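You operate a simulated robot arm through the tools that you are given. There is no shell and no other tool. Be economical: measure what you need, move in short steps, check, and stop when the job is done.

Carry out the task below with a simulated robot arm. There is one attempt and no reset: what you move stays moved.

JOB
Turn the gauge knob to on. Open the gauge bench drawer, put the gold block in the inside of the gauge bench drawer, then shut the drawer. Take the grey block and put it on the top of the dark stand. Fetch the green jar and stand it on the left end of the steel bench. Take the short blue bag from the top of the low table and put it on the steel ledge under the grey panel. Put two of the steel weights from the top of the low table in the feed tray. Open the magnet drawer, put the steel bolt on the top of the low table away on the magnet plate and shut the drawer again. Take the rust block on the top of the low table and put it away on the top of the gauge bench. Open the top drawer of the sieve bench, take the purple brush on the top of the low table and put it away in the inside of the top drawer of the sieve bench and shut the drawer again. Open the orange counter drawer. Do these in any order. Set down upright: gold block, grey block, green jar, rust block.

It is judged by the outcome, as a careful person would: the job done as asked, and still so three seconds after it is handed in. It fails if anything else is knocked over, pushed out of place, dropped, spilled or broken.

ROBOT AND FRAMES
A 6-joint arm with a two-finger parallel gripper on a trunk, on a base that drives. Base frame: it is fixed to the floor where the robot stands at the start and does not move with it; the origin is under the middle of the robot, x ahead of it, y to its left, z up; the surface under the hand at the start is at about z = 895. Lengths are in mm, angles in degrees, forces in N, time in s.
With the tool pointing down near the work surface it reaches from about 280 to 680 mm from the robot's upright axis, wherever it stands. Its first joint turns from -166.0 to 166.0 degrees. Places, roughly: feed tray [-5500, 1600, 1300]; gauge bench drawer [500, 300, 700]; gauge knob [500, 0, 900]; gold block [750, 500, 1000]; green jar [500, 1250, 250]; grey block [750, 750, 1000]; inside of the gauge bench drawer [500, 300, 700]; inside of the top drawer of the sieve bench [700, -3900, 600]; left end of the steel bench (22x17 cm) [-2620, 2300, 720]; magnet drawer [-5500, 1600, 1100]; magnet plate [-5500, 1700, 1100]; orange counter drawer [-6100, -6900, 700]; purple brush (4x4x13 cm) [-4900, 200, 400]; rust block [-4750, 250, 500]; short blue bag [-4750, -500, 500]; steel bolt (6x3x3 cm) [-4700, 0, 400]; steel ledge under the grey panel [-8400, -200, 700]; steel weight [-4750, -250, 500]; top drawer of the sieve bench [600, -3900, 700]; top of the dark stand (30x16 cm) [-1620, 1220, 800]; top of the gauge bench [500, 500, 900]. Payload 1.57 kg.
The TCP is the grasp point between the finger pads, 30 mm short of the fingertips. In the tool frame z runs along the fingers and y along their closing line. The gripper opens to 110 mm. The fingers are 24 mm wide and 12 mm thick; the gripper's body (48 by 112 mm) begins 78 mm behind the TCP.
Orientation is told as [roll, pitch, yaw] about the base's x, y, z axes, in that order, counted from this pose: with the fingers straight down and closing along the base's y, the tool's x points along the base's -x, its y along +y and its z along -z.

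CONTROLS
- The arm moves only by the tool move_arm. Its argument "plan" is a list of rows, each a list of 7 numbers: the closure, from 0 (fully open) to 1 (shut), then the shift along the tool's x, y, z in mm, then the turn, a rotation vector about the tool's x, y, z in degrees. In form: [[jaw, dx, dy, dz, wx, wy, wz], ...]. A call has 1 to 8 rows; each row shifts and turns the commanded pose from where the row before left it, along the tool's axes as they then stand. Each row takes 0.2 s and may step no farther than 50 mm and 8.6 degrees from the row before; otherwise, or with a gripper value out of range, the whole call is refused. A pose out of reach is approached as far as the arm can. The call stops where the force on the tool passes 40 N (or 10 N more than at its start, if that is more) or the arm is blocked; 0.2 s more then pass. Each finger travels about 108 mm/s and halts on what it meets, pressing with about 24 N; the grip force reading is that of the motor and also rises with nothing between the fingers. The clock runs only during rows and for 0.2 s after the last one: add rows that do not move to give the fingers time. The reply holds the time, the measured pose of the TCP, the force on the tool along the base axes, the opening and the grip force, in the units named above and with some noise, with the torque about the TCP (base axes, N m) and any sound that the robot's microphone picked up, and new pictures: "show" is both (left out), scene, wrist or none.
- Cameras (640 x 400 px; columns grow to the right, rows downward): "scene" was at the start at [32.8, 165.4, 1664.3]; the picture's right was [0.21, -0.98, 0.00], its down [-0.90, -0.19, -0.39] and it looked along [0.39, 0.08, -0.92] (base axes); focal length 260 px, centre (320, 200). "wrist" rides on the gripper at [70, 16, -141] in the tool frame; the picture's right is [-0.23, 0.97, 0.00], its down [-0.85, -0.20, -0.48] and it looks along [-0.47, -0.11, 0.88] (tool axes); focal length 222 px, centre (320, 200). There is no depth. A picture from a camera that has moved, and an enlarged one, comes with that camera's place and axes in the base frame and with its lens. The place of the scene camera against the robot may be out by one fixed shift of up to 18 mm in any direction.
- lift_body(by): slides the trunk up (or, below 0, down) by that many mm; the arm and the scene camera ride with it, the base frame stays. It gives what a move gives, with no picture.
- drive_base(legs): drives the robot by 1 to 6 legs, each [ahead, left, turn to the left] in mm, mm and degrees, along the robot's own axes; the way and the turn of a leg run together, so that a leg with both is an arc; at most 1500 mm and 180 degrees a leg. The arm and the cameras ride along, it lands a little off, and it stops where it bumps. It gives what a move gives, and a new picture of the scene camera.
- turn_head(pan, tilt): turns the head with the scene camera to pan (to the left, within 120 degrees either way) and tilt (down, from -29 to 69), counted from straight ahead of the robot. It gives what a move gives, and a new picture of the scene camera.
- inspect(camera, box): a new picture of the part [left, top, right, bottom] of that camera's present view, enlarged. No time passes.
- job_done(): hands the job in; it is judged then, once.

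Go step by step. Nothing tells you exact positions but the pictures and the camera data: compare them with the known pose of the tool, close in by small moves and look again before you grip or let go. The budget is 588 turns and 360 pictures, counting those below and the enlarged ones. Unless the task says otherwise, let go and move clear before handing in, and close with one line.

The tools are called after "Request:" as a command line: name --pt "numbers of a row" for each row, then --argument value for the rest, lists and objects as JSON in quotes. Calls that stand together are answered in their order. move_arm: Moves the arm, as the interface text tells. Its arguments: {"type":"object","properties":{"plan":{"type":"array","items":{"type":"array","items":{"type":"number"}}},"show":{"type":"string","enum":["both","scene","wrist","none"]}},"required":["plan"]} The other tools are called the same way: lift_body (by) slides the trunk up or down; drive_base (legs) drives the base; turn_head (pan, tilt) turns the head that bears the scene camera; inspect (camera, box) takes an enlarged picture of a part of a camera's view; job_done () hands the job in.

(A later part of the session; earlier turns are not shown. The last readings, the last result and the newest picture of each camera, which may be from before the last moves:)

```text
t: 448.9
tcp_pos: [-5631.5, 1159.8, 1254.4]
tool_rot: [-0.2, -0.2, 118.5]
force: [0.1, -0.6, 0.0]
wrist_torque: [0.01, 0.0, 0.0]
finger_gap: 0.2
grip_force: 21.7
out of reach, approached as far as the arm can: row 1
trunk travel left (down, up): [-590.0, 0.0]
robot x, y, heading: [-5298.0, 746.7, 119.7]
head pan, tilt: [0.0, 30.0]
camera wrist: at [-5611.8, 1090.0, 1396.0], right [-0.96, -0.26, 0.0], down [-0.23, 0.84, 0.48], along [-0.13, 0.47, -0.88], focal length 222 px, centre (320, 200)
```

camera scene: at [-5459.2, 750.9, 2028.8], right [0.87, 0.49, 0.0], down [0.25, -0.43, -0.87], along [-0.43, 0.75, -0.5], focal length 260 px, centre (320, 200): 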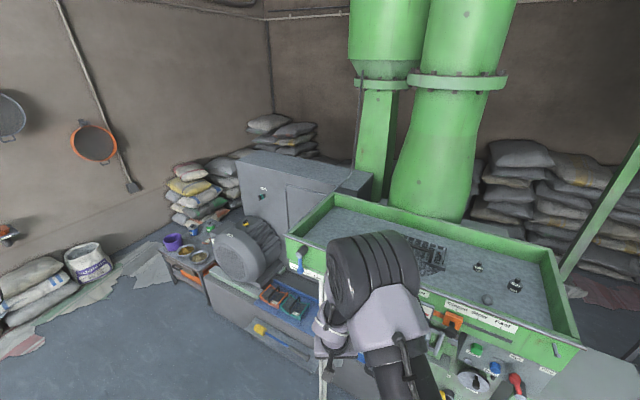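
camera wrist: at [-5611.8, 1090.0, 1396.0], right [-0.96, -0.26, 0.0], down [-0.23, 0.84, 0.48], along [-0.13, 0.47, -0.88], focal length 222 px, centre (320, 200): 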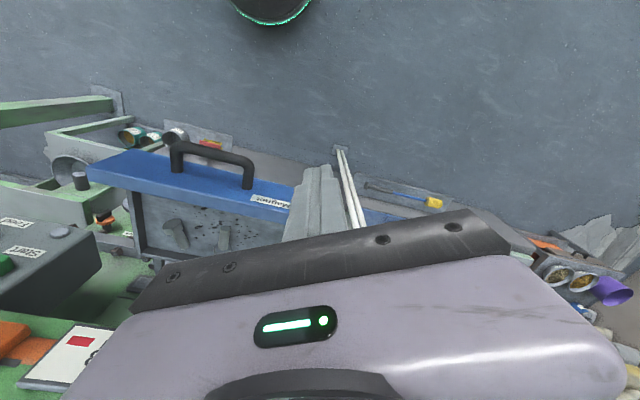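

Request:
move_arm --pt "1 0 0 0 0 0 7.1" --pt "1 0 0 0 0 0 7.1" --pt "1 0 0 0 0 0 7.1" --pt "1 0 0 0 0 0 7.1" --pt "1 0 -45 0 0 0 0" --pt "1 0 0 40 0 0 0" --pt "1 0 0 40 0 0 0" --pt "1 0 0 30 0 0 0" --show "wrist"

```text
t: 450.7
tcp_pos: [-5587.7, 1160.9, 1142.6]
tool_rot: [-0.1, -0.1, 90.1]
force: [-0.2, -0.3, -0.1]
wrist_torque: [0.0, -0.01, -0.02]
finger_gap: 0.1
grip_force: 21.1
trunk travel left (down, up): [-590.0, 0.0]
robot x, y, heading: [-5297.4, 747.8, 119.3]
head pan, tilt: [0.0, 30.0]
camera wrist: at [-5602.1, 1090.3, 1284.4], right [-0.97, 0.23, 0.0], down [0.2, 0.85, 0.48], along [0.11, 0.47, -0.88], focal length 222 px, centre (320, 200)
```

wrist: 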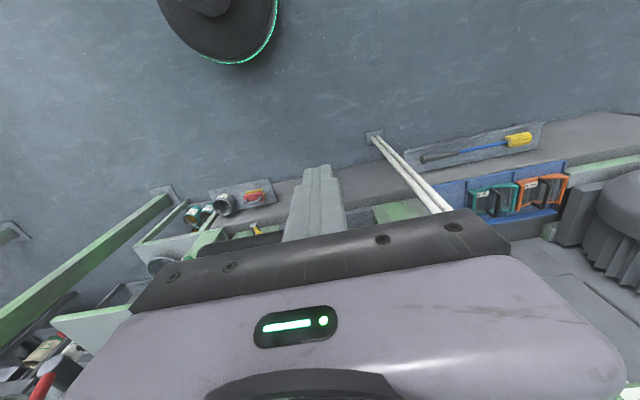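

Request:
move_arm --pt "1 -20 0 0 0 0 0" --pt "1 -20 0 0 0 0 0" --pt "1 -20 0 0 0 0 0" --pt "1 -20 0 0 0 0 0" --pt "1 -20 0 0 0 0 0" --pt "1 -20 0 0 0 0 0" --pt "1 -20 0 0 0 0 0" --pt "1 -15 0 0 0 0 0" --show "both"

```text
t: 452.5
tcp_pos: [-5587.6, 1315.9, 1143.2]
tool_rot: [0.0, -0.3, 90.1]
force: [-0.6, -0.3, -0.3]
wrist_torque: [-0.01, -0.02, -0.06]
finger_gap: 0.1
grip_force: 21.5
trunk travel left (down, up): [-590.0, 0.0]
robot x, y, heading: [-5298.3, 745.8, 119.6]
head pan, tilt: [0.0, 30.0]
camera scene: at [-5459.0, 751.1, 2028.8], right [0.87, 0.49, 0.0], down [0.25, -0.43, -0.87], along [-0.43, 0.75, -0.5], focal length 260 px, centre (320, 200)
camera wrist: at [-5602.3, 1246.8, 1286.4], right [-0.97, 0.23, 0.0], down [0.2, 0.85, 0.48], along [0.11, 0.47, -0.88], focal length 222 px, centre (320, 200)
```

scene: 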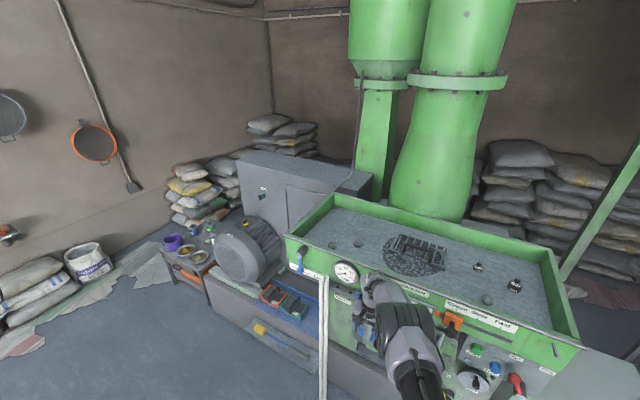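
wrist: 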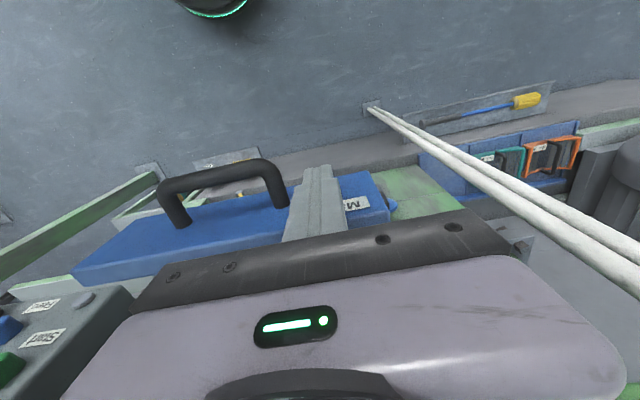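

Request:
move_arm --pt "1 40 0 0 0 0 0" --pt "1 40 0 -10 0 -8.5 0" --pt "1 0 0 0 0 -8.5 0" --pt "1 0 0 0 0 -8.5 0" --pt "1 0 0 0 0 -8.5 0" --pt "1 0 0 0 0 -8.5 0" --pt "1 0 0 0 0 -8.5 0" --pt "1 0 0 0 0 -8.5 0" --show "wrist"

```text
t: 454.3
tcp_pos: [-5586.2, 1235.2, 1154.0]
tool_rot: [-0.2, -59.8, 90.2]
force: [-0.4, 0.1, -0.9]
wrist_torque: [0.01, 0.01, 0.03]
finger_gap: 0.2
grip_force: 21.2
trunk travel left (down, up): [-590.0, 0.0]
robot x, y, heading: [-5296.8, 743.9, 119.6]
head pan, tilt: [0.0, 30.0]
camera wrist: at [-5601.7, 1079.0, 1165.3], right [-0.97, 0.11, 0.19], down [0.2, 0.02, 0.98], along [0.11, 0.99, -0.04], focal length 222 px, centre (320, 200)
```

wrist: 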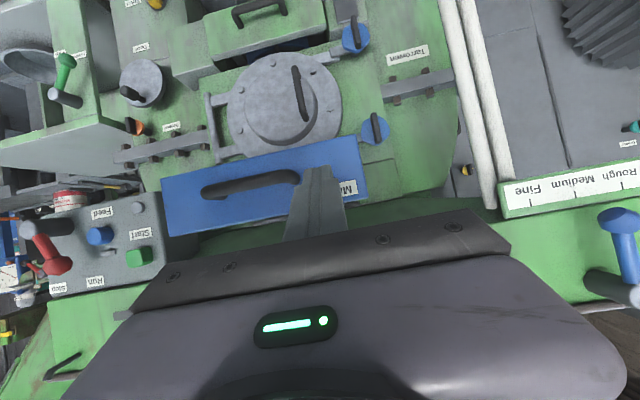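

Request:
move_arm --pt "1 10 0 0 0 -8.5 0" --pt "1 8 0 0 0 -8.5 0" --pt "1 0 0 0 0 -8 0" --pt "1 0 0 30 0 0 0" --pt "1 0 0 30 0 0 0" --show "none"

Request:
drive_base --legs '[[174, -99, 0]]'

Request:
move_arm --pt "1 0 0 5 0 0 0" --show "wrist"

```text
t: 455.5
tcp_pos: [-5586.2, 1288.1, 1132.8]
tool_rot: [-1.3, -84.7, 91.5]
force: [0.0, 0.4, -0.3]
wrist_torque: [-0.03, 0.0, 0.02]
finger_gap: 0.0
grip_force: 21.4
trunk travel left (down, up): [-590.0, 0.0]
robot x, y, heading: [-5296.3, 750.0, 119.7]
head pan, tilt: [0.0, 30.0]
```

```text
t: 457.1
tcp_pos: [-5585.5, 1487.4, 1131.1]
tool_rot: [-1.4, -84.7, 91.3]
force: [-1.6, 0.1, 0.3]
wrist_torque: [-0.01, -0.01, -0.01]
finger_gap: 0.0
grip_force: 21.0
trunk travel left (down, up): [-590.0, 0.0]
robot x, y, heading: [-5298.4, 945.7, 119.6]
head pan, tilt: [0.0, 30.0]
camera scene: at [-5458.3, 950.6, 2028.8], right [0.87, 0.49, 0.0], down [0.25, -0.44, -0.87], along [-0.43, 0.75, -0.5], focal length 260 px, centre (320, 200)
```

scene: 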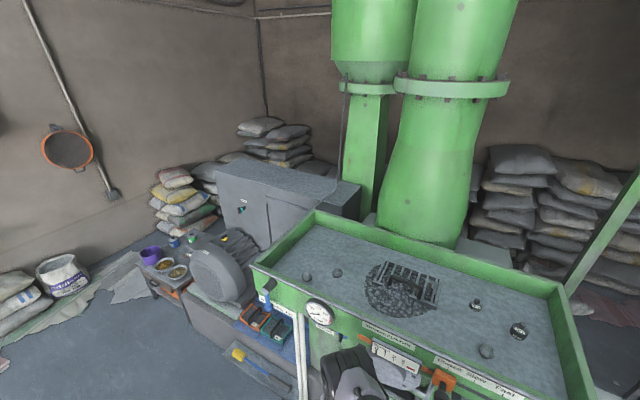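

```text
t: 457.5
tcp_pos: [-5585.9, 1491.0, 1131.0]
tool_rot: [-1.0, -84.8, 91.0]
force: [-0.4, 0.0, 0.4]
wrist_torque: [-0.03, 0.0, 0.0]
finger_gap: 0.0
grip_force: 21.2
trunk travel left (down, up): [-590.0, 0.0]
robot x, y, heading: [-5297.4, 941.1, 119.5]
head pan, tilt: [0.0, 30.0]
camera wrist: at [-5601.2, 1344.2, 1076.3], right [-0.97, 0.02, 0.22], down [0.2, -0.4, 0.9], along [0.11, 0.92, 0.38], focal length 222 px, centre (320, 200)
```

wrist: 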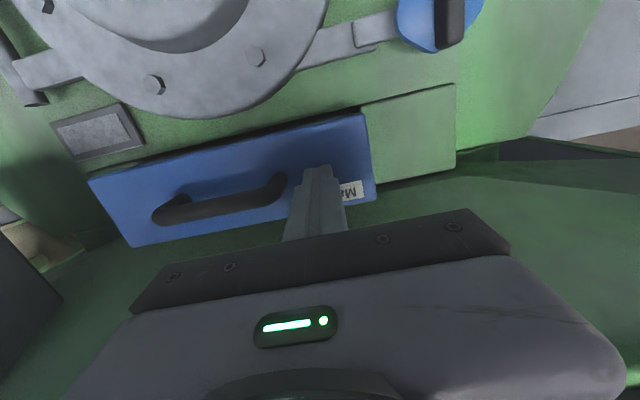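

Request:
move_arm --pt "1 0 0 12 0 0 0" --pt "1 0 0 12 0 0 0" --pt "1 0 0 12 0 0 0" --pt "1 0 0 10 0 0 0" --pt "1 0 0 10 0 0 0" --show "wrist"

```text
t: 458.7
tcp_pos: [-5584.9, 1534.7, 1128.1]
tool_rot: [-1.7, -84.7, 92.0]
force: [0.0, -29.3, 11.8]
wrist_torque: [0.63, 0.27, -0.01]
finger_gap: 0.0
grip_force: 21.9
trunk travel left (down, up): [-590.0, 0.0]
robot x, y, heading: [-5294.9, 941.1, 119.7]
head pan, tilt: [0.0, 30.0]
stopped in row 5: the force on the tool passed its limit at 49 N (the readings are from after the stop); the commanded pose is now the measured one
camera wrist: at [-5600.5, 1388.6, 1071.7], right [-0.97, 0.02, 0.22], down [0.2, -0.4, 0.9], along [0.1, 0.92, 0.38], focal length 222 px, centre (320, 200)
```

wrist: 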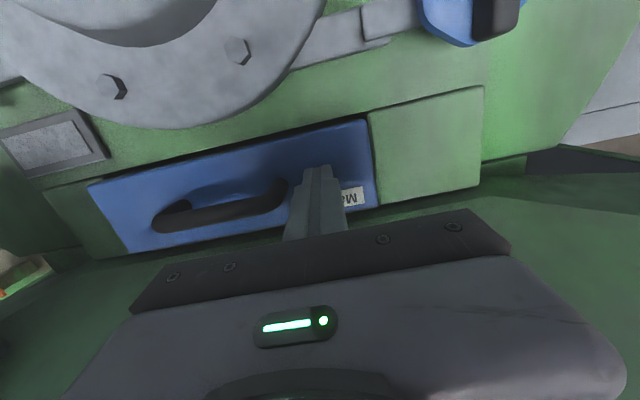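

Request:
move_arm --pt "1 0 0 -40 0 0 0" --pt "1 0 0 -40 0 0 0" --show "none"

Request:
drive_base --legs '[[-174, 99, 0]]'

Request:
move_arm --pt "0.2 0 0 0 0 8.5 0" --pt "0.2 0 0 0 0 8.5 0" --pt "0.2 0 0 0 0 8.5 0" --pt "0.2 0 0 0 0 8.5 0" --pt "0.2 0 0 0 0 8.5 0" --pt "0.2 0 0 0 0 8.5 0" --pt "0.2 0 0 0 0 8.5 0" --pt "0.2 0 0 0 0 8.5 0" --show "none"

Request:
move_arm --pt "0.2 0 0 -20 0 8.5 0" --pt "0.2 0 0 -20 0 8.3 0" --pt "0.2 0 0 -20 0 0 -7.3" --pt "0.2 0 0 -20 0 0 -7.3" --pt "0.2 0 0 -20 0 0 -7.3" --pt "0.2 0 0 0 0 0 -7.3" --show "scene"

```text
t: 459.3
tcp_pos: [-5585.7, 1460.6, 1131.6]
tool_rot: [-2.3, -84.6, 92.4]
force: [0.0, -0.6, 0.1]
wrist_torque: [0.0, -0.03, 0.01]
finger_gap: 0.1
grip_force: 21.3
trunk travel left (down, up): [-590.0, 0.0]
robot x, y, heading: [-5297.9, 942.9, 119.6]
head pan, tilt: [0.0, 30.0]
```

```text
t: 460.9
tcp_pos: [-5585.7, 1262.1, 1132.1]
tool_rot: [-2.4, -84.5, 92.7]
force: [-0.2, 0.7, -0.2]
wrist_torque: [-0.04, 0.05, 0.0]
finger_gap: 0.1
grip_force: 21.3
trunk travel left (down, up): [-590.0, 0.0]
robot x, y, heading: [-5296.8, 743.4, 119.9]
head pan, tilt: [0.0, 30.0]
camera scene: at [-5456.9, 748.2, 2028.8], right [0.87, 0.5, 0.0], down [0.25, -0.43, -0.87], along [-0.43, 0.75, -0.5], focal length 260 px, centre (320, 200)
```

scene: 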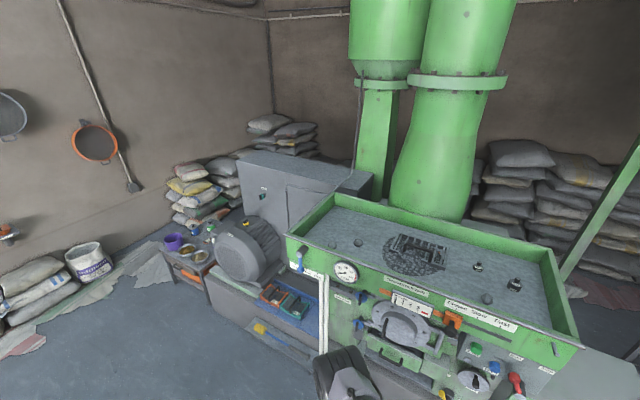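

```text
t: 462.7
tcp_pos: [-5585.5, 1263.2, 1132.6]
tool_rot: [-0.3, -16.6, 90.5]
force: [-0.2, -0.4, -0.1]
wrist_torque: [0.02, 0.01, -0.02]
finger_gap: 88.1
grip_force: 0.1
trunk travel left (down, up): [-590.0, 0.0]
robot x, y, heading: [-5296.8, 745.1, 119.6]
head pan, tilt: [0.0, 30.0]
```

```text
t: 464.1
tcp_pos: [-5586.9, 1252.4, 1230.1]
tool_rot: [0.0, 0.4, 119.4]
force: [-0.4, -0.6, 0.6]
wrist_torque: [0.01, -0.01, 0.02]
finger_gap: 88.1
grip_force: 0.1
trunk travel left (down, up): [-590.0, 0.0]
robot x, y, heading: [-5296.9, 745.8, 119.9]
head pan, tilt: [0.0, 30.0]
camera scene: at [-5457.0, 748.7, 2028.8], right [0.87, 0.5, 0.0], down [0.25, -0.43, -0.87], along [-0.43, 0.75, -0.5], focal length 260 px, centre (320, 200)
```

scene: 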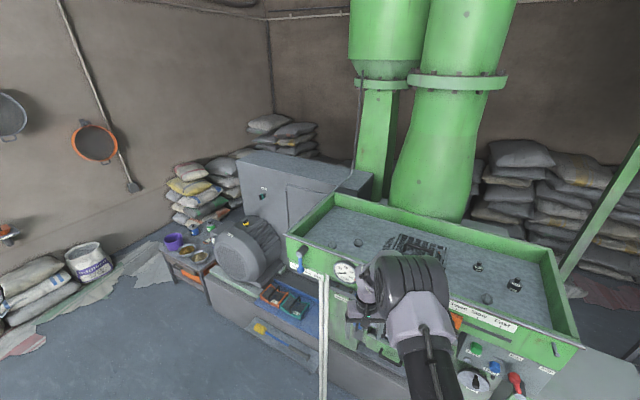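

Request:
move_arm --pt "0.2 45 0 0 0 0 0" --pt "0.2 45 0 0 0 0 0" --pt "0.2 40 0 0 0 0 0" --show "none"

Request:
drive_base --legs '[[0, 0, -29.7], [0, -1450, 0], [0, 0, 90], [0, 1150, 0], [300, 0, 0]]'

Request:
lift_body --by -400

```text
t: 464.9
tcp_pos: [-5520.8, 1137.6, 1231.5]
tool_rot: [-0.1, 0.3, 119.4]
force: [-0.1, -1.2, 0.7]
wrist_torque: [0.04, 0.01, -0.01]
finger_gap: 87.8
grip_force: 0.1
trunk travel left (down, up): [-590.0, 0.0]
robot x, y, heading: [-5298.4, 743.8, 119.9]
head pan, tilt: [0.0, 30.0]
```

```text
t: 484.5
tcp_pos: [-4587.0, -409.1, 1230.9]
tool_rot: [-0.2, 0.4, 179.8]
force: [-0.4, 1.2, 0.9]
wrist_torque: [-0.03, -0.02, -0.01]
finger_gap: 88.0
grip_force: 0.1
trunk travel left (down, up): [-590.0, 0.0]
robot x, y, heading: [-4128.8, -406.0, 179.7]
head pan, tilt: [0.0, 30.0]
camera scene: at [-4204.6, -535.0, 2028.8], right [0.0, 1.0, 0.0], down [0.5, 0.0, -0.87], along [-0.87, 0.0, -0.5], focal length 260 px, centre (320, 200)
```

scene: 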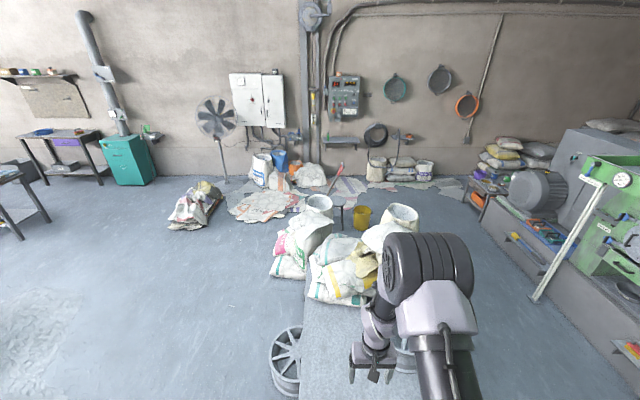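

```text
t: 488.4
tcp_pos: [-4585.5, -408.8, 831.4]
tool_rot: [-0.1, 0.4, 179.8]
force: [-0.2, -0.3, -0.5]
wrist_torque: [0.0, 0.0, -0.01]
finger_gap: 87.8
grip_force: 0.0
trunk travel left (down, up): [-190.0, 400.0]
robot x, y, heading: [-4130.3, -407.7, 179.9]
head pan, tilt: [0.0, 30.0]
```

Request:
drive_base --legs '[[40, 60, 0]]'

Request:
lift_body --by -150

Request:
move_arm --pt "0 -40 7 20 0 0 0" --pt "0 -40 7 20 0 0 0" --pt "0 -35 7 30 0 0 0" --pt "0 0 0 40 0 0 0" --show "wrist"

```text
t: 489.4
tcp_pos: [-4626.1, -469.5, 830.8]
tool_rot: [0.0, 0.5, 179.7]
force: [0.3, 0.2, 0.2]
wrist_torque: [0.03, -0.03, 0.02]
finger_gap: 87.7
grip_force: 0.1
trunk travel left (down, up): [-190.0, 400.0]
robot x, y, heading: [-4168.1, -465.7, -180.1]
head pan, tilt: [0.0, 30.0]
camera scene: at [-4244.8, -595.7, 1628.7], right [0.0, 1.0, 0.0], down [0.5, 0.0, -0.87], along [-0.87, 0.0, -0.5], focal length 260 px, centre (320, 200)
```

scene: 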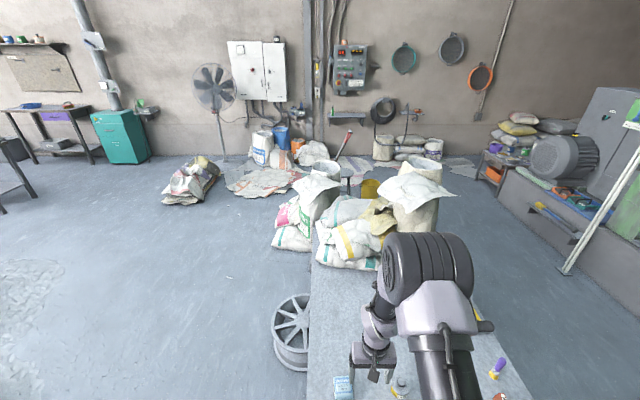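

```text
t: 491.1
tcp_pos: [-4625.8, -469.4, 682.1]
tool_rot: [-0.1, 0.5, 179.6]
force: [0.9, 0.8, -0.2]
wrist_torque: [-0.02, -0.02, 0.02]
finger_gap: 88.0
grip_force: 0.0
trunk travel left (down, up): [-40.0, 550.0]
robot x, y, heading: [-4166.7, -467.0, -179.8]
head pan, tilt: [0.0, 30.0]
```

```text
t: 492.1
tcp_pos: [-4742.0, -488.4, 569.9]
tool_rot: [-0.2, 0.4, 179.7]
force: [-0.6, -0.3, 0.6]
wrist_torque: [-0.02, -0.01, -0.01]
finger_gap: 109.8
grip_force: 0.0
trunk travel left (down, up): [-40.0, 550.0]
robot x, y, heading: [-4170.4, -466.9, -180.1]
head pan, tilt: [0.0, 30.0]
camera wrist: at [-4671.4, -504.5, 712.8], right [-0.23, -0.97, 0.0], down [-0.86, 0.2, 0.47], along [-0.46, 0.11, -0.88], focal length 222 px, centre (320, 200)
```

wrist: 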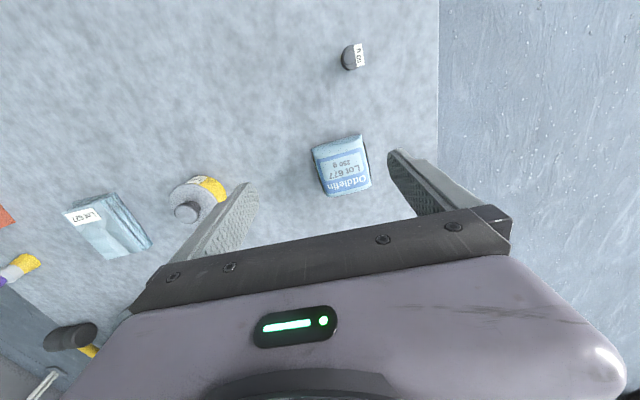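

Request:
move_arm --pt "0 -45 23 20 0 0 0" --pt "0 0 0 40 0 0 0" --pt "0 0 0 40 0 0 0" --show "wrist"

```text
refused: row 1 steps farther than a row can; nothing moved
```

Request:
move_arm --pt "0 -23 11 20 0 0 0" --pt "0 -22 12 20 0 0 0" --pt "0 0 0 30 0 0 0" --pt "0 0 0 30 0 0 0" --show "wrist"

```text
t: 493.1
tcp_pos: [-4773.6, -511.6, 478.0]
tool_rot: [0.0, 0.5, 179.7]
force: [-0.5, 0.3, -0.5]
wrist_torque: [-0.01, 0.04, -0.02]
finger_gap: 109.7
grip_force: 0.0
out of reach, approached as far as the arm can: row 4
trunk travel left (down, up): [-40.0, 550.0]
robot x, y, heading: [-4169.1, -471.1, -179.9]
head pan, tilt: [0.0, 30.0]
camera wrist: at [-4704.3, -527.8, 619.9], right [-0.23, -0.97, 0.0], down [-0.86, 0.2, 0.47], along [-0.46, 0.11, -0.88], focal length 222 px, centre (320, 200)
```

wrist: 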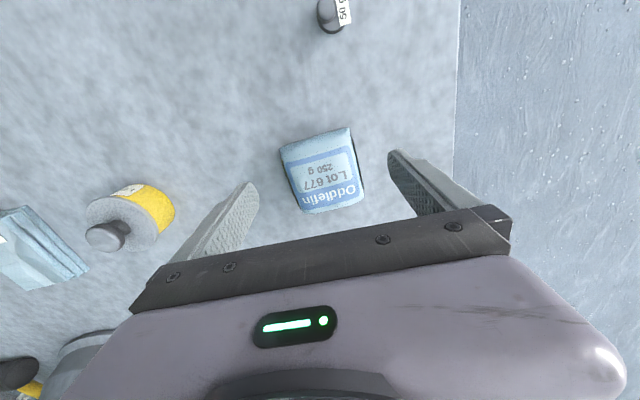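

Request:
lift_body --by 250

Request:
drive_base --legs '[[-150, 0, 0], [0, 730, 0], [770, 0, 0], [0, 0, -90], [190, 0, 0]]'

Request:
turn_head --pan 0 --tilt 60

```text
t: 495.7
tcp_pos: [-4774.0, -511.0, 727.7]
tool_rot: [-0.1, 0.4, 179.8]
force: [-0.1, -0.5, 0.6]
wrist_torque: [-0.01, -0.01, -0.02]
finger_gap: 110.1
grip_force: 0.1
trunk travel left (down, up): [-290.0, 300.0]
robot x, y, heading: [-4170.7, -470.6, -179.9]
head pan, tilt: [0.0, 30.0]
```

```text
t: 509.4
tcp_pos: [-4844.8, -406.4, 726.9]
tool_rot: [-0.2, 0.4, 90.5]
force: [-0.1, 0.6, -0.9]
wrist_torque: [0.01, 0.0, 0.0]
finger_gap: 110.1
grip_force: 0.1
trunk travel left (down, up): [-290.0, 300.0]
robot x, y, heading: [-4794.0, -1012.5, 90.9]
head pan, tilt: [0.0, 30.0]
camera scene: at [-4938.2, -927.8, 1728.7], right [1.0, 0.01, 0.0], down [0.01, -0.5, -0.87], along [-0.01, 0.87, -0.5], focal length 260 px, centre (320, 200)
```

scene: 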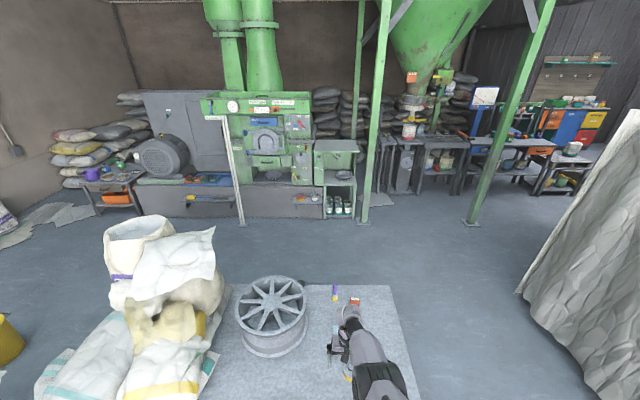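

```text
t: 510.3
tcp_pos: [-4844.6, -406.7, 727.7]
tool_rot: [0.1, 0.5, 90.5]
force: [0.3, 0.1, 0.1]
wrist_torque: [-0.02, -0.03, 0.03]
finger_gap: 110.3
grip_force: 0.0
trunk travel left (down, up): [-290.0, 300.0]
robot x, y, heading: [-4793.7, -1012.7, 90.6]
head pan, tilt: [0.0, 60.0]
camera scene: at [-4937.8, -952.9, 1686.8], right [1.0, 0.01, 0.0], down [0.01, -0.87, -0.5], along [-0.01, 0.5, -0.87], focal length 260 px, centre (320, 200)
```

scene: 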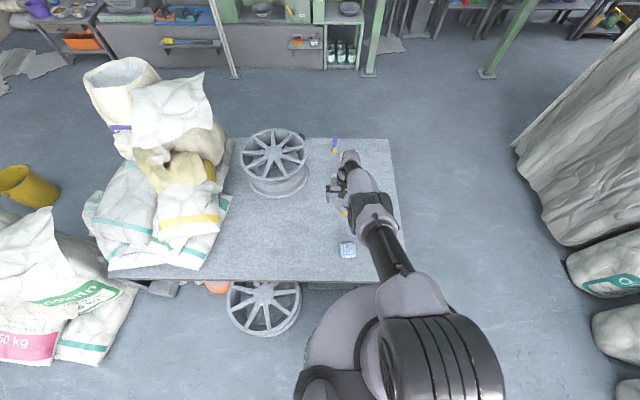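

Request:
move_arm --pt "0 35 -19 20 0 0 0" --pt "0 35 -19 20 0 0 0" --pt "0 34 -19 20 0 0 0" --show "none"

Request:
lift_body --by -160

Request:
move_arm --pt "0 0 0 0 0 0 0" --show "wrist"

```text
t: 511.1
tcp_pos: [-4787.1, -510.2, 667.9]
tool_rot: [0.0, 0.3, 90.5]
force: [-0.3, 0.6, -0.1]
wrist_torque: [-0.01, -0.05, 0.0]
finger_gap: 109.9
grip_force: 0.1
trunk travel left (down, up): [-290.0, 300.0]
robot x, y, heading: [-4793.6, -1009.8, 90.8]
head pan, tilt: [0.0, 60.0]
```

```text
t: 512.9
tcp_pos: [-4786.0, -511.3, 507.3]
tool_rot: [-0.2, 0.4, 90.4]
force: [0.0, 0.1, -1.1]
wrist_torque: [0.01, 0.0, -0.03]
finger_gap: 110.1
grip_force: 0.0
trunk travel left (down, up): [-130.0, 460.0]
robot x, y, heading: [-4789.7, -1010.9, 90.9]
head pan, tilt: [0.0, 60.0]
```

```text
t: 513.3
tcp_pos: [-4785.9, -509.2, 506.7]
tool_rot: [-0.1, 0.4, 90.5]
force: [-0.4, 0.4, 0.7]
wrist_torque: [0.02, 0.02, -0.02]
finger_gap: 110.2
grip_force: 0.1
trunk travel left (down, up): [-130.0, 460.0]
robot x, y, heading: [-4794.6, -1008.0, 90.8]
head pan, tilt: [0.0, 60.0]
camera wrist: at [-4801.7, -578.8, 650.3], right [-0.98, 0.22, 0.0], down [0.19, 0.86, 0.47], along [0.11, 0.46, -0.88], focal length 222 px, centre (320, 200)
```

wrist: 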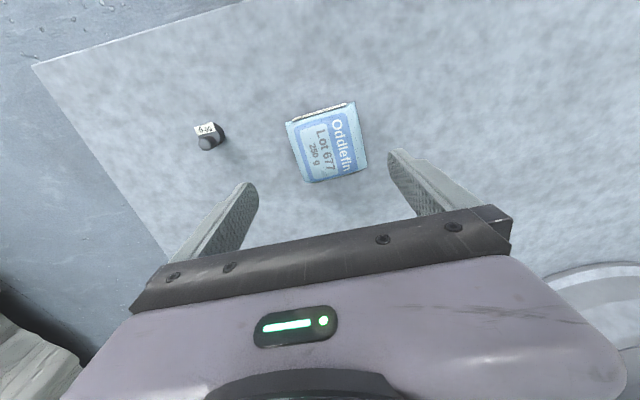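

Request:
move_arm --pt "0 6 7 35 0 0 0" --pt "0 0 0 35 0 0 0" --pt "0 0 0 25 0 0 0" --show "wrist"

```text
t: 514.1
tcp_pos: [-4794.7, -528.0, 429.0]
tool_rot: [-0.1, 0.2, 90.6]
force: [-0.3, -0.6, -0.1]
wrist_torque: [0.03, 0.01, 0.01]
finger_gap: 110.1
grip_force: 0.0
out of reach, approached as far as the arm can: row 3
trunk travel left (down, up): [-130.0, 460.0]
robot x, y, heading: [-4795.5, -1009.8, 90.8]
head pan, tilt: [0.0, 60.0]
camera wrist: at [-4809.3, -596.5, 572.2], right [-0.98, 0.22, 0.0], down [0.19, 0.86, 0.47], along [0.1, 0.46, -0.88], focal length 222 px, centre (320, 200)
```

wrist: 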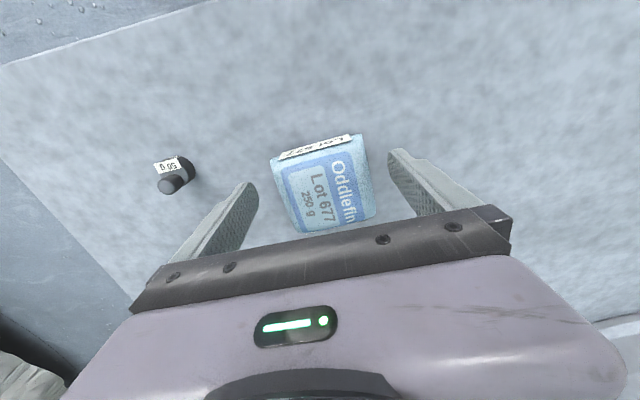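

Request:
lift_body --by -30

Request:
move_arm --pt "0 -10 0 0 0 0 0" --pt "0.25 0 0 0 0 0 0" --pt "0.5 0 0 0 0 0 0" --pt "0.8 0 0 0 0 0 0" --pt "0.8 0 0 0 0 0 0" --show "wrist"

```text
t: 514.9
tcp_pos: [-4794.0, -528.0, 399.7]
tool_rot: [-0.1, 0.3, 90.5]
force: [-0.1, 0.1, -0.2]
wrist_torque: [0.01, 0.01, 0.03]
finger_gap: 110.0
grip_force: 0.1
trunk travel left (down, up): [-100.0, 490.0]
robot x, y, heading: [-4792.9, -1010.0, 90.7]
head pan, tilt: [0.0, 60.0]
```

```text
t: 516.1
tcp_pos: [-4794.3, -520.7, 404.5]
tool_rot: [0.0, 0.3, 90.5]
force: [-1.1, -0.3, 2.2]
wrist_torque: [-0.16, 0.04, -0.03]
finger_gap: 82.6
grip_force: 24.4
out of reach, approached as far as the arm can: row 1
trunk travel left (down, up): [-100.0, 490.0]
robot x, y, heading: [-4789.7, -1010.9, 90.7]
head pan, tilt: [0.0, 60.0]
camera wrist: at [-4809.7, -589.5, 546.8], right [-0.98, 0.22, 0.0], down [0.19, 0.86, 0.47], along [0.11, 0.46, -0.88], focal length 222 px, centre (320, 200)
```

wrist: 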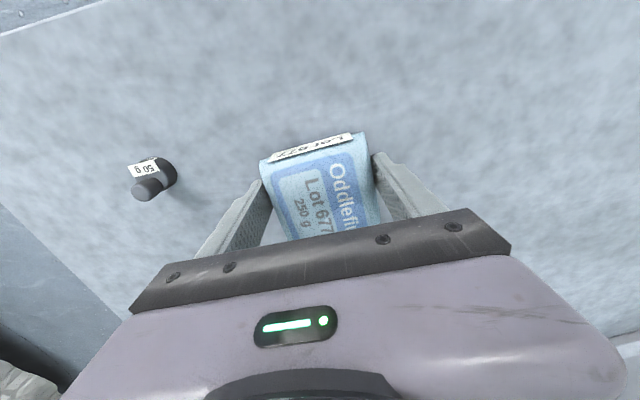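

Request:
lift_body --by 300

Request:
drive_base --legs '[[-450, 0, 0], [0, 0, 89.2], [1000, 0, 0]]'

Request:
turn_head --pan -15 --tilt 20

```text
t: 519.1
tcp_pos: [-4795.1, -520.7, 704.1]
tool_rot: [-0.2, 0.3, 90.5]
force: [-0.4, 0.7, -3.2]
wrist_torque: [-0.01, -0.03, 0.01]
finger_gap: 82.8
grip_force: 24.0
trunk travel left (down, up): [-400.0, 190.0]
robot x, y, heading: [-4792.7, -1011.7, 90.6]
head pan, tilt: [0.0, 60.0]
```

```text
t: 530.4
tcp_pos: [-6268.3, -1467.9, 703.6]
tool_rot: [-0.1, 0.4, -179.9]
force: [-0.1, 1.1, -2.7]
wrist_torque: [-0.06, -0.07, 0.0]
finger_gap: 82.3
grip_force: 24.5
trunk travel left (down, up): [-400.0, 190.0]
robot x, y, heading: [-5777.6, -1470.1, -179.4]
head pan, tilt: [0.0, 60.0]
camera scene: at [-5828.8, -1595.9, 1796.7], right [-0.01, 1.0, 0.0], down [0.87, 0.01, -0.5], along [-0.5, 0.0, -0.87], focal length 260 px, centre (320, 200)
```

scene: 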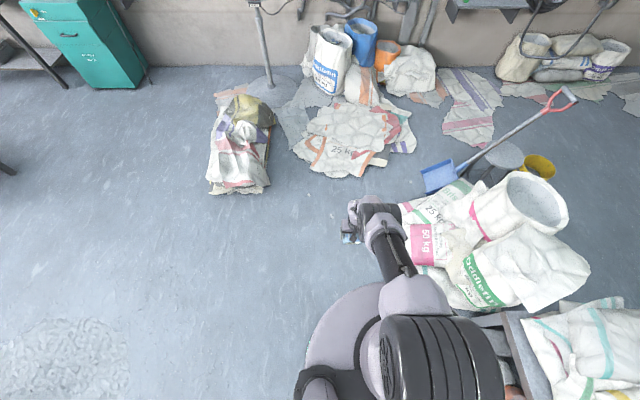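

```text
t: 531.4
tcp_pos: [-6268.7, -1466.5, 703.9]
tool_rot: [0.0, 0.3, -179.9]
force: [0.8, 0.8, -2.3]
wrist_torque: [0.03, -0.03, -0.01]
finger_gap: 82.4
grip_force: 24.1
trunk travel left (down, up): [-400.0, 190.0]
robot x, y, heading: [-5780.2, -1468.2, -179.6]
head pan, tilt: [-15.0, 20.0]
camera scene: at [-5851.8, -1571.9, 1854.8], right [0.25, 0.97, 0.0], down [0.33, -0.09, -0.94], along [-0.91, 0.24, -0.34], focal length 260 px, centre (320, 200)
```

scene: 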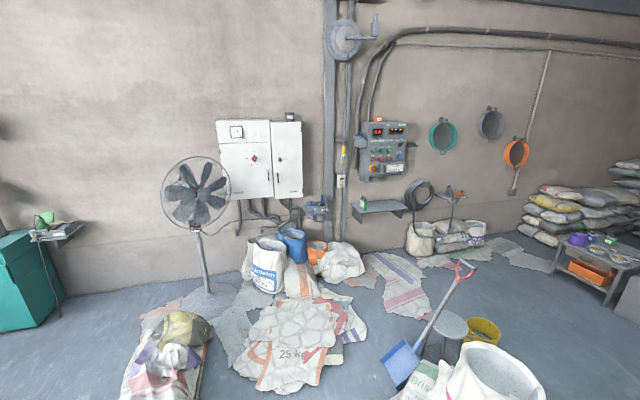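

Request:
drive_base --legs '[[-1500, 0, -0.4], [-480, 0, 0], [0, -1500, 0], [0, -770, 0]]'

Request:
drive_base --legs '[[1500, 0, 0], [1000, 0, 0]]'

Request:
turn_head --pan 10 --tilt 30

```text
t: 552.0
tcp_pos: [-4289.3, 790.1, 704.0]
tool_rot: [0.0, 0.3, 180.0]
force: [-0.6, -0.4, -2.4]
wrist_torque: [-0.04, -0.03, -0.02]
finger_gap: 82.0
grip_force: 23.7
trunk travel left (down, up): [-400.0, 190.0]
robot x, y, heading: [-3795.2, 790.8, -179.7]
head pan, tilt: [-15.0, 20.0]
camera scene: at [-3874.1, 685.3, 1854.9], right [0.25, 0.97, 0.0], down [0.33, -0.09, -0.94], along [-0.91, 0.24, -0.34], focal length 260 px, centre (320, 200)
```

scene: 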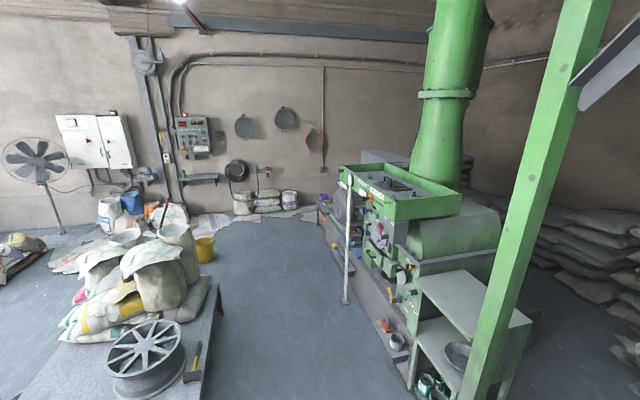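

```text
t: 564.2
tcp_pos: [-6782.8, 799.4, 703.0]
tool_rot: [0.1, 0.3, 179.4]
force: [0.3, 0.5, -2.5]
wrist_torque: [0.03, -0.04, -0.01]
finger_gap: 81.9
grip_force: 24.0
trunk travel left (down, up): [-400.0, 190.0]
robot x, y, heading: [-6288.2, 788.9, 179.5]
head pan, tilt: [-15.0, 20.0]
camera scene: at [-6367.6, 689.3, 1854.8], right [0.27, 0.96, 0.0], down [0.33, -0.09, -0.94], along [-0.91, 0.25, -0.34], focal length 260 px, centre (320, 200)
```

scene: 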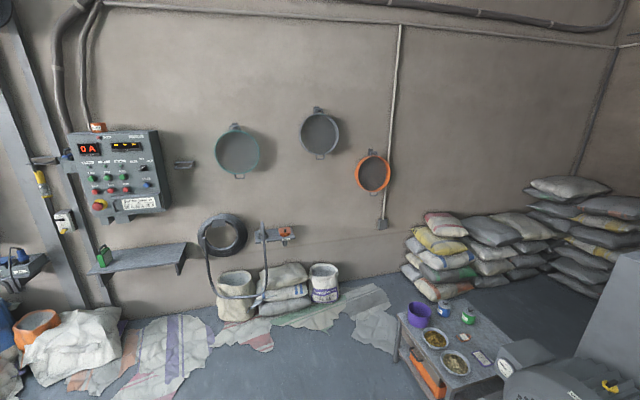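

```text
t: 565.1
tcp_pos: [-6782.4, 799.0, 703.8]
tool_rot: [0.0, 0.3, 179.3]
force: [-0.7, 0.1, -1.9]
wrist_torque: [0.02, -0.02, 0.0]
finger_gap: 82.0
grip_force: 24.0
trunk travel left (down, up): [-400.0, 190.0]
robot x, y, heading: [-6290.2, 791.3, 179.8]
head pan, tilt: [10.0, 30.0]
camera scene: at [-6366.6, 649.5, 1838.8], right [-0.17, 0.99, 0.0], down [0.49, 0.08, -0.87], along [-0.85, -0.14, -0.5], focal length 260 px, centre (320, 200)
```

scene: 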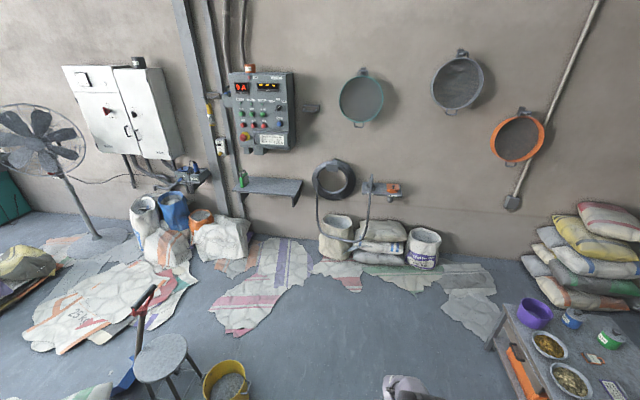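

Request:
inspect --camera "scene" --box '[210, 60, 430, 300]'

```text
1.67 times, centred on (320, 180) of scene
camera zoom: at [-6366.6, 649.5, 1838.8], right [-0.17, 0.99, 0.0], down [0.49, 0.08, -0.87], along [-0.85, -0.14, -0.5], focal length 433 px, centre (320, 233)
```

zoom: 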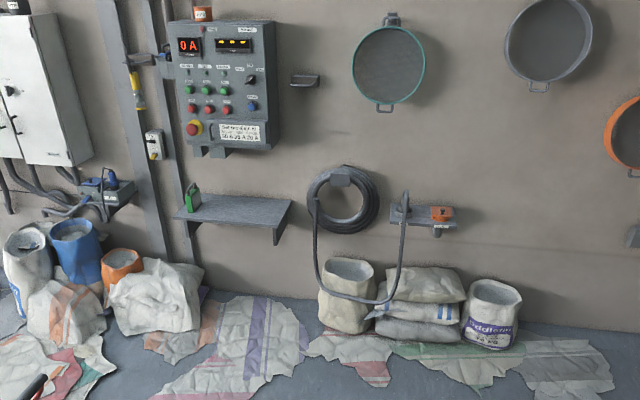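

Request:
lift_body --by -200

Request:
move_arm --pt "0.9 0 0 -48 0 0 0" --pt "0.9 0 0 -48 0 0 0" --pt "0.9 0 0 -48 0 0 0" --pt "0.9 0 0 -48 0 0 0" --pt "0.9 0 0 -48 0 0 0" --pt "0.9 0 0 -48 0 0 0" --pt "0.9 0 0 -48 0 0 0" --pt "0.9 0 0 -48 0 0 0" --show "none"

Request:
drive_base --legs '[[1300, 0, 0], [255, 335, 0], [0, 0, 40]]'

Request:
turn_head --pan 0 --tilt 45

```text
t: 567.3
tcp_pos: [-6781.3, 799.5, 504.6]
tool_rot: [0.0, 0.4, 179.3]
force: [0.3, 0.3, -2.0]
wrist_torque: [-0.01, -0.02, 0.0]
finger_gap: 81.8
grip_force: 24.2
trunk travel left (down, up): [-200.0, 390.0]
robot x, y, heading: [-6293.8, 793.1, 179.7]
head pan, tilt: [10.0, 30.0]
```

```text
t: 569.1
tcp_pos: [-6783.9, 799.8, 888.6]
tool_rot: [0.1, 0.3, 179.3]
force: [-0.2, -0.4, -2.4]
wrist_torque: [-0.03, 0.01, 0.01]
finger_gap: 81.9
grip_force: 23.8
trunk travel left (down, up): [-200.0, 390.0]
robot x, y, heading: [-6291.1, 787.6, 179.6]
head pan, tilt: [10.0, 30.0]
```

```text
t: 579.7
tcp_pos: [-8233.8, 151.2, 888.1]
tool_rot: [-0.2, 0.3, -140.8]
force: [0.3, 0.1, -2.3]
wrist_torque: [0.02, -0.03, 0.01]
finger_gap: 81.6
grip_force: 23.9
trunk travel left (down, up): [-200.0, 390.0]
robot x, y, heading: [-7853.2, 460.7, -140.4]
head pan, tilt: [10.0, 30.0]
camera scene: at [-7810.8, 310.0, 1638.8], right [-0.76, 0.65, 0.0], down [0.32, 0.38, -0.87], along [-0.56, -0.66, -0.5], focal length 260 px, centre (320, 200)
```

scene: 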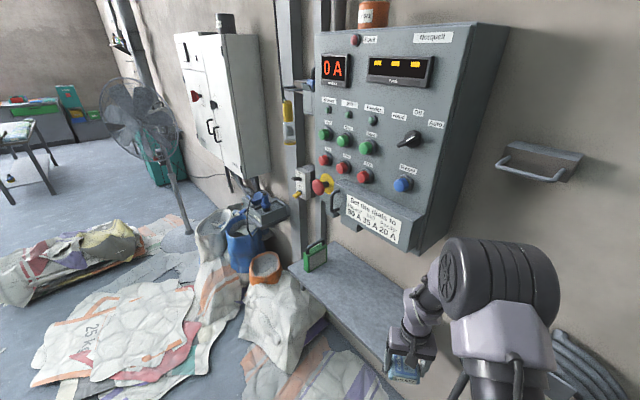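

```text
t: 580.5
tcp_pos: [-8235.5, 150.7, 886.7]
tool_rot: [0.1, 0.3, -140.7]
force: [-0.1, -0.6, -1.6]
wrist_torque: [0.04, -0.03, -0.02]
finger_gap: 81.6
grip_force: 23.8
trunk travel left (down, up): [-200.0, 390.0]
robot x, y, heading: [-7855.5, 464.1, -140.4]
head pan, tilt: [0.0, 45.0]
camera scene: at [-7815.0, 327.1, 1616.3], right [-0.64, 0.77, 0.0], down [0.54, 0.45, -0.71], along [-0.54, -0.45, -0.71], focal length 260 px, centre (320, 200)
```

scene: 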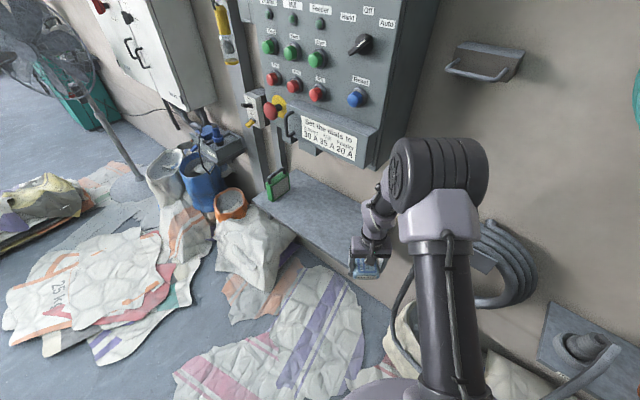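

Request:
inspect --camera "scene" --box '[240, 120, 420, 300]'

Request:
inspect --camera "wrist" --box '[0, 0, 640, 400]'

```text
2.22 times, centred on (330, 210) of scene
camera zoom: at [-7815.0, 327.1, 1616.3], right [-0.64, 0.77, 0.0], down [0.54, 0.45, -0.71], along [-0.54, -0.45, -0.71], focal length 578 px, centre (298, 178)
```

zoom: 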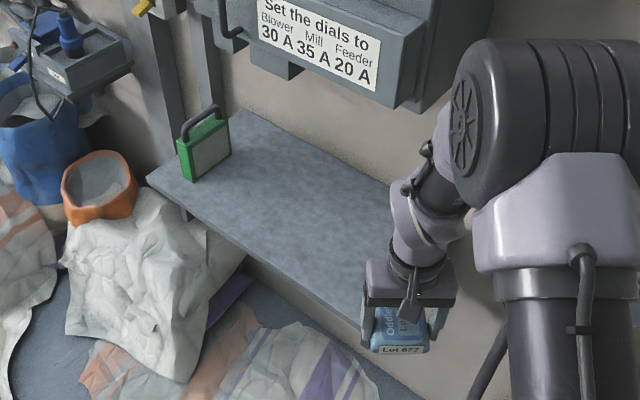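

```text
1.00 times, centred on (320, 200) of wrist (not enlarged: the box is as wide or as high as the picture)
camera zoom: at [-8170.2, 182.3, 1030.6], right [0.44, -0.9, 0.0], down [-0.79, -0.39, 0.47], along [-0.43, -0.21, -0.88], focal length 222 px, centre (320, 200)
```

zoom: 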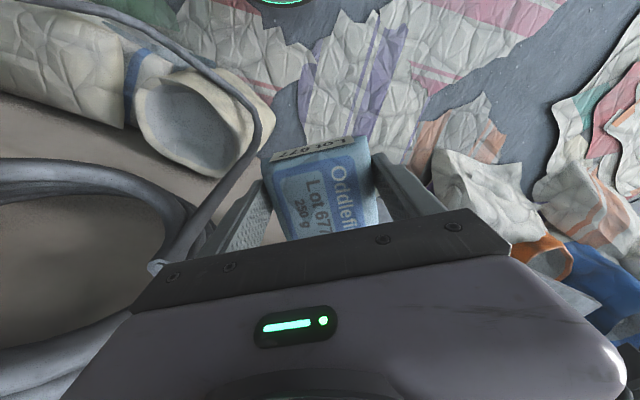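

Request:
move_arm --pt "0.9 -40.5 8 0 0 0 0" --pt "0.9 -40.5 8 0 0 0 0" --pt "0.9 -40.5 6 0 0 0 0" --pt "0.9 -40 4 10 0 0 0" --show "both"

```text
t: 581.6
tcp_pos: [-8334.8, 41.6, 855.2]
tool_rot: [-0.1, 3.0, -140.8]
force: [1.3, 6.3, -19.8]
wrist_torque: [-0.38, -0.02, 0.02]
finger_gap: 81.9
grip_force: 23.9
trunk travel left (down, up): [-200.0, 390.0]
robot x, y, heading: [-7849.6, 465.9, -140.7]
head pan, tilt: [0.0, 45.0]
stopped in row 4: the arm was blocked; the commanded pose is now the measured one
camera scene: at [-7822.8, 325.9, 1615.7], right [-0.64, 0.77, 0.0], down [0.55, 0.45, -0.7], along [-0.54, -0.45, -0.71], focal length 260 px, centre (320, 200)
camera wrist: at [-8275.5, 68.7, 1001.2], right [0.44, -0.9, -0.01], down [-0.81, -0.4, 0.43], along [-0.39, -0.18, -0.9], focal length 222 px, centre (320, 200)
```

scene: 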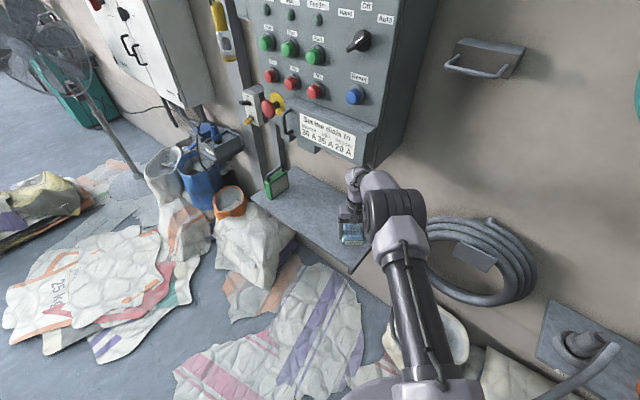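
wrist: 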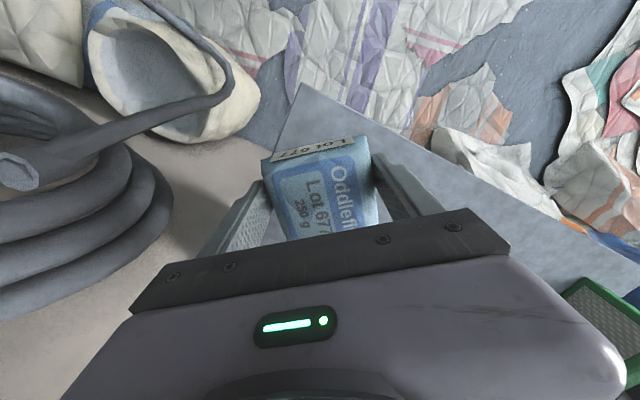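

Request:
move_arm --pt "0.9 25 0 0 0 -3.1 0" --pt "0.9 0 0 20 0 0 0" --pt "0.9 0 0 20 0 0 0" --show "wrist"

```text
t: 582.5
tcp_pos: [-8311.6, 56.2, 823.9]
tool_rot: [-0.1, -0.9, -140.8]
force: [0.2, -0.1, -2.7]
wrist_torque: [0.02, -0.03, 0.02]
finger_gap: 81.9
grip_force: 24.3
trunk travel left (down, up): [-200.0, 390.0]
robot x, y, heading: [-7847.3, 463.1, -140.2]
head pan, tilt: [0.0, 45.0]
camera wrist: at [-8244.5, 89.2, 965.3], right [0.44, -0.9, 0.0], down [-0.78, -0.38, 0.49], along [-0.44, -0.22, -0.87], focal length 222 px, centre (320, 200)
```

wrist: 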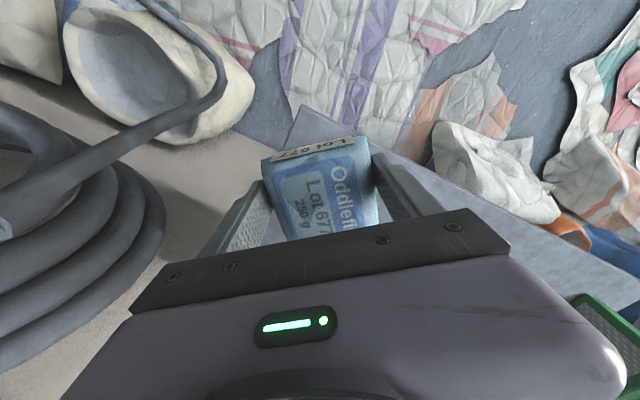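

Request:
move_arm --pt "0.9 -20 5 12 0 0.9 0" --pt "0.9 -20 5 8 0 0 0" --pt "0.9 -12 4 0 0 0 0" --show "wrist"

```text
t: 583.2
tcp_pos: [-8343.4, 12.8, 804.9]
tool_rot: [-0.1, 0.1, -140.8]
force: [0.6, 0.2, -3.2]
wrist_torque: [0.01, -0.04, 0.0]
finger_gap: 81.7
grip_force: 24.1
trunk travel left (down, up): [-200.0, 390.0]
robot x, y, heading: [-7842.6, 464.0, -140.2]
head pan, tilt: [0.0, 45.0]
camera wrist: at [-8277.3, 44.9, 947.7], right [0.44, -0.9, 0.0], down [-0.79, -0.39, 0.48], along [-0.43, -0.21, -0.88], focal length 222 px, centre (320, 200)
```

wrist: 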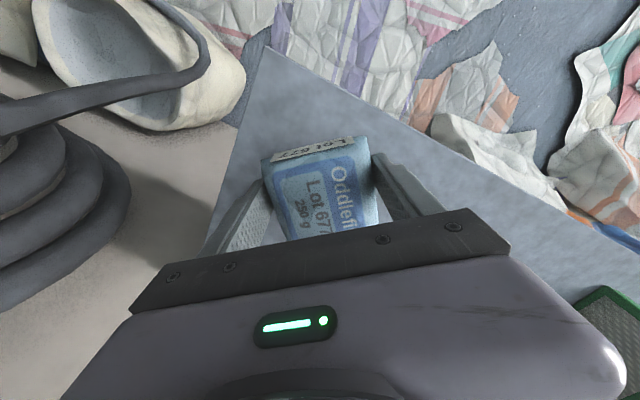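

Request:
move_arm --pt "0.9 0 0 10 0 0 0" --pt "0.9 0 0 6 0 0 0" --pt "0.9 0 0 5 0 0 0" --pt "0.9 0 0 4 0 0 0" --pt "0.9 0 0 4 0 0 0" --show "none"

```text
t: 584.5
tcp_pos: [-8341.0, 14.2, 780.3]
tool_rot: [-0.1, -0.4, -140.9]
force: [-4.7, -3.2, 24.7]
wrist_torque: [-0.84, -0.44, -0.07]
finger_gap: 82.0
grip_force: 24.2
trunk travel left (down, up): [-200.0, 390.0]
robot x, y, heading: [-7848.1, 462.4, -140.5]
head pan, tilt: [0.0, 45.0]
```

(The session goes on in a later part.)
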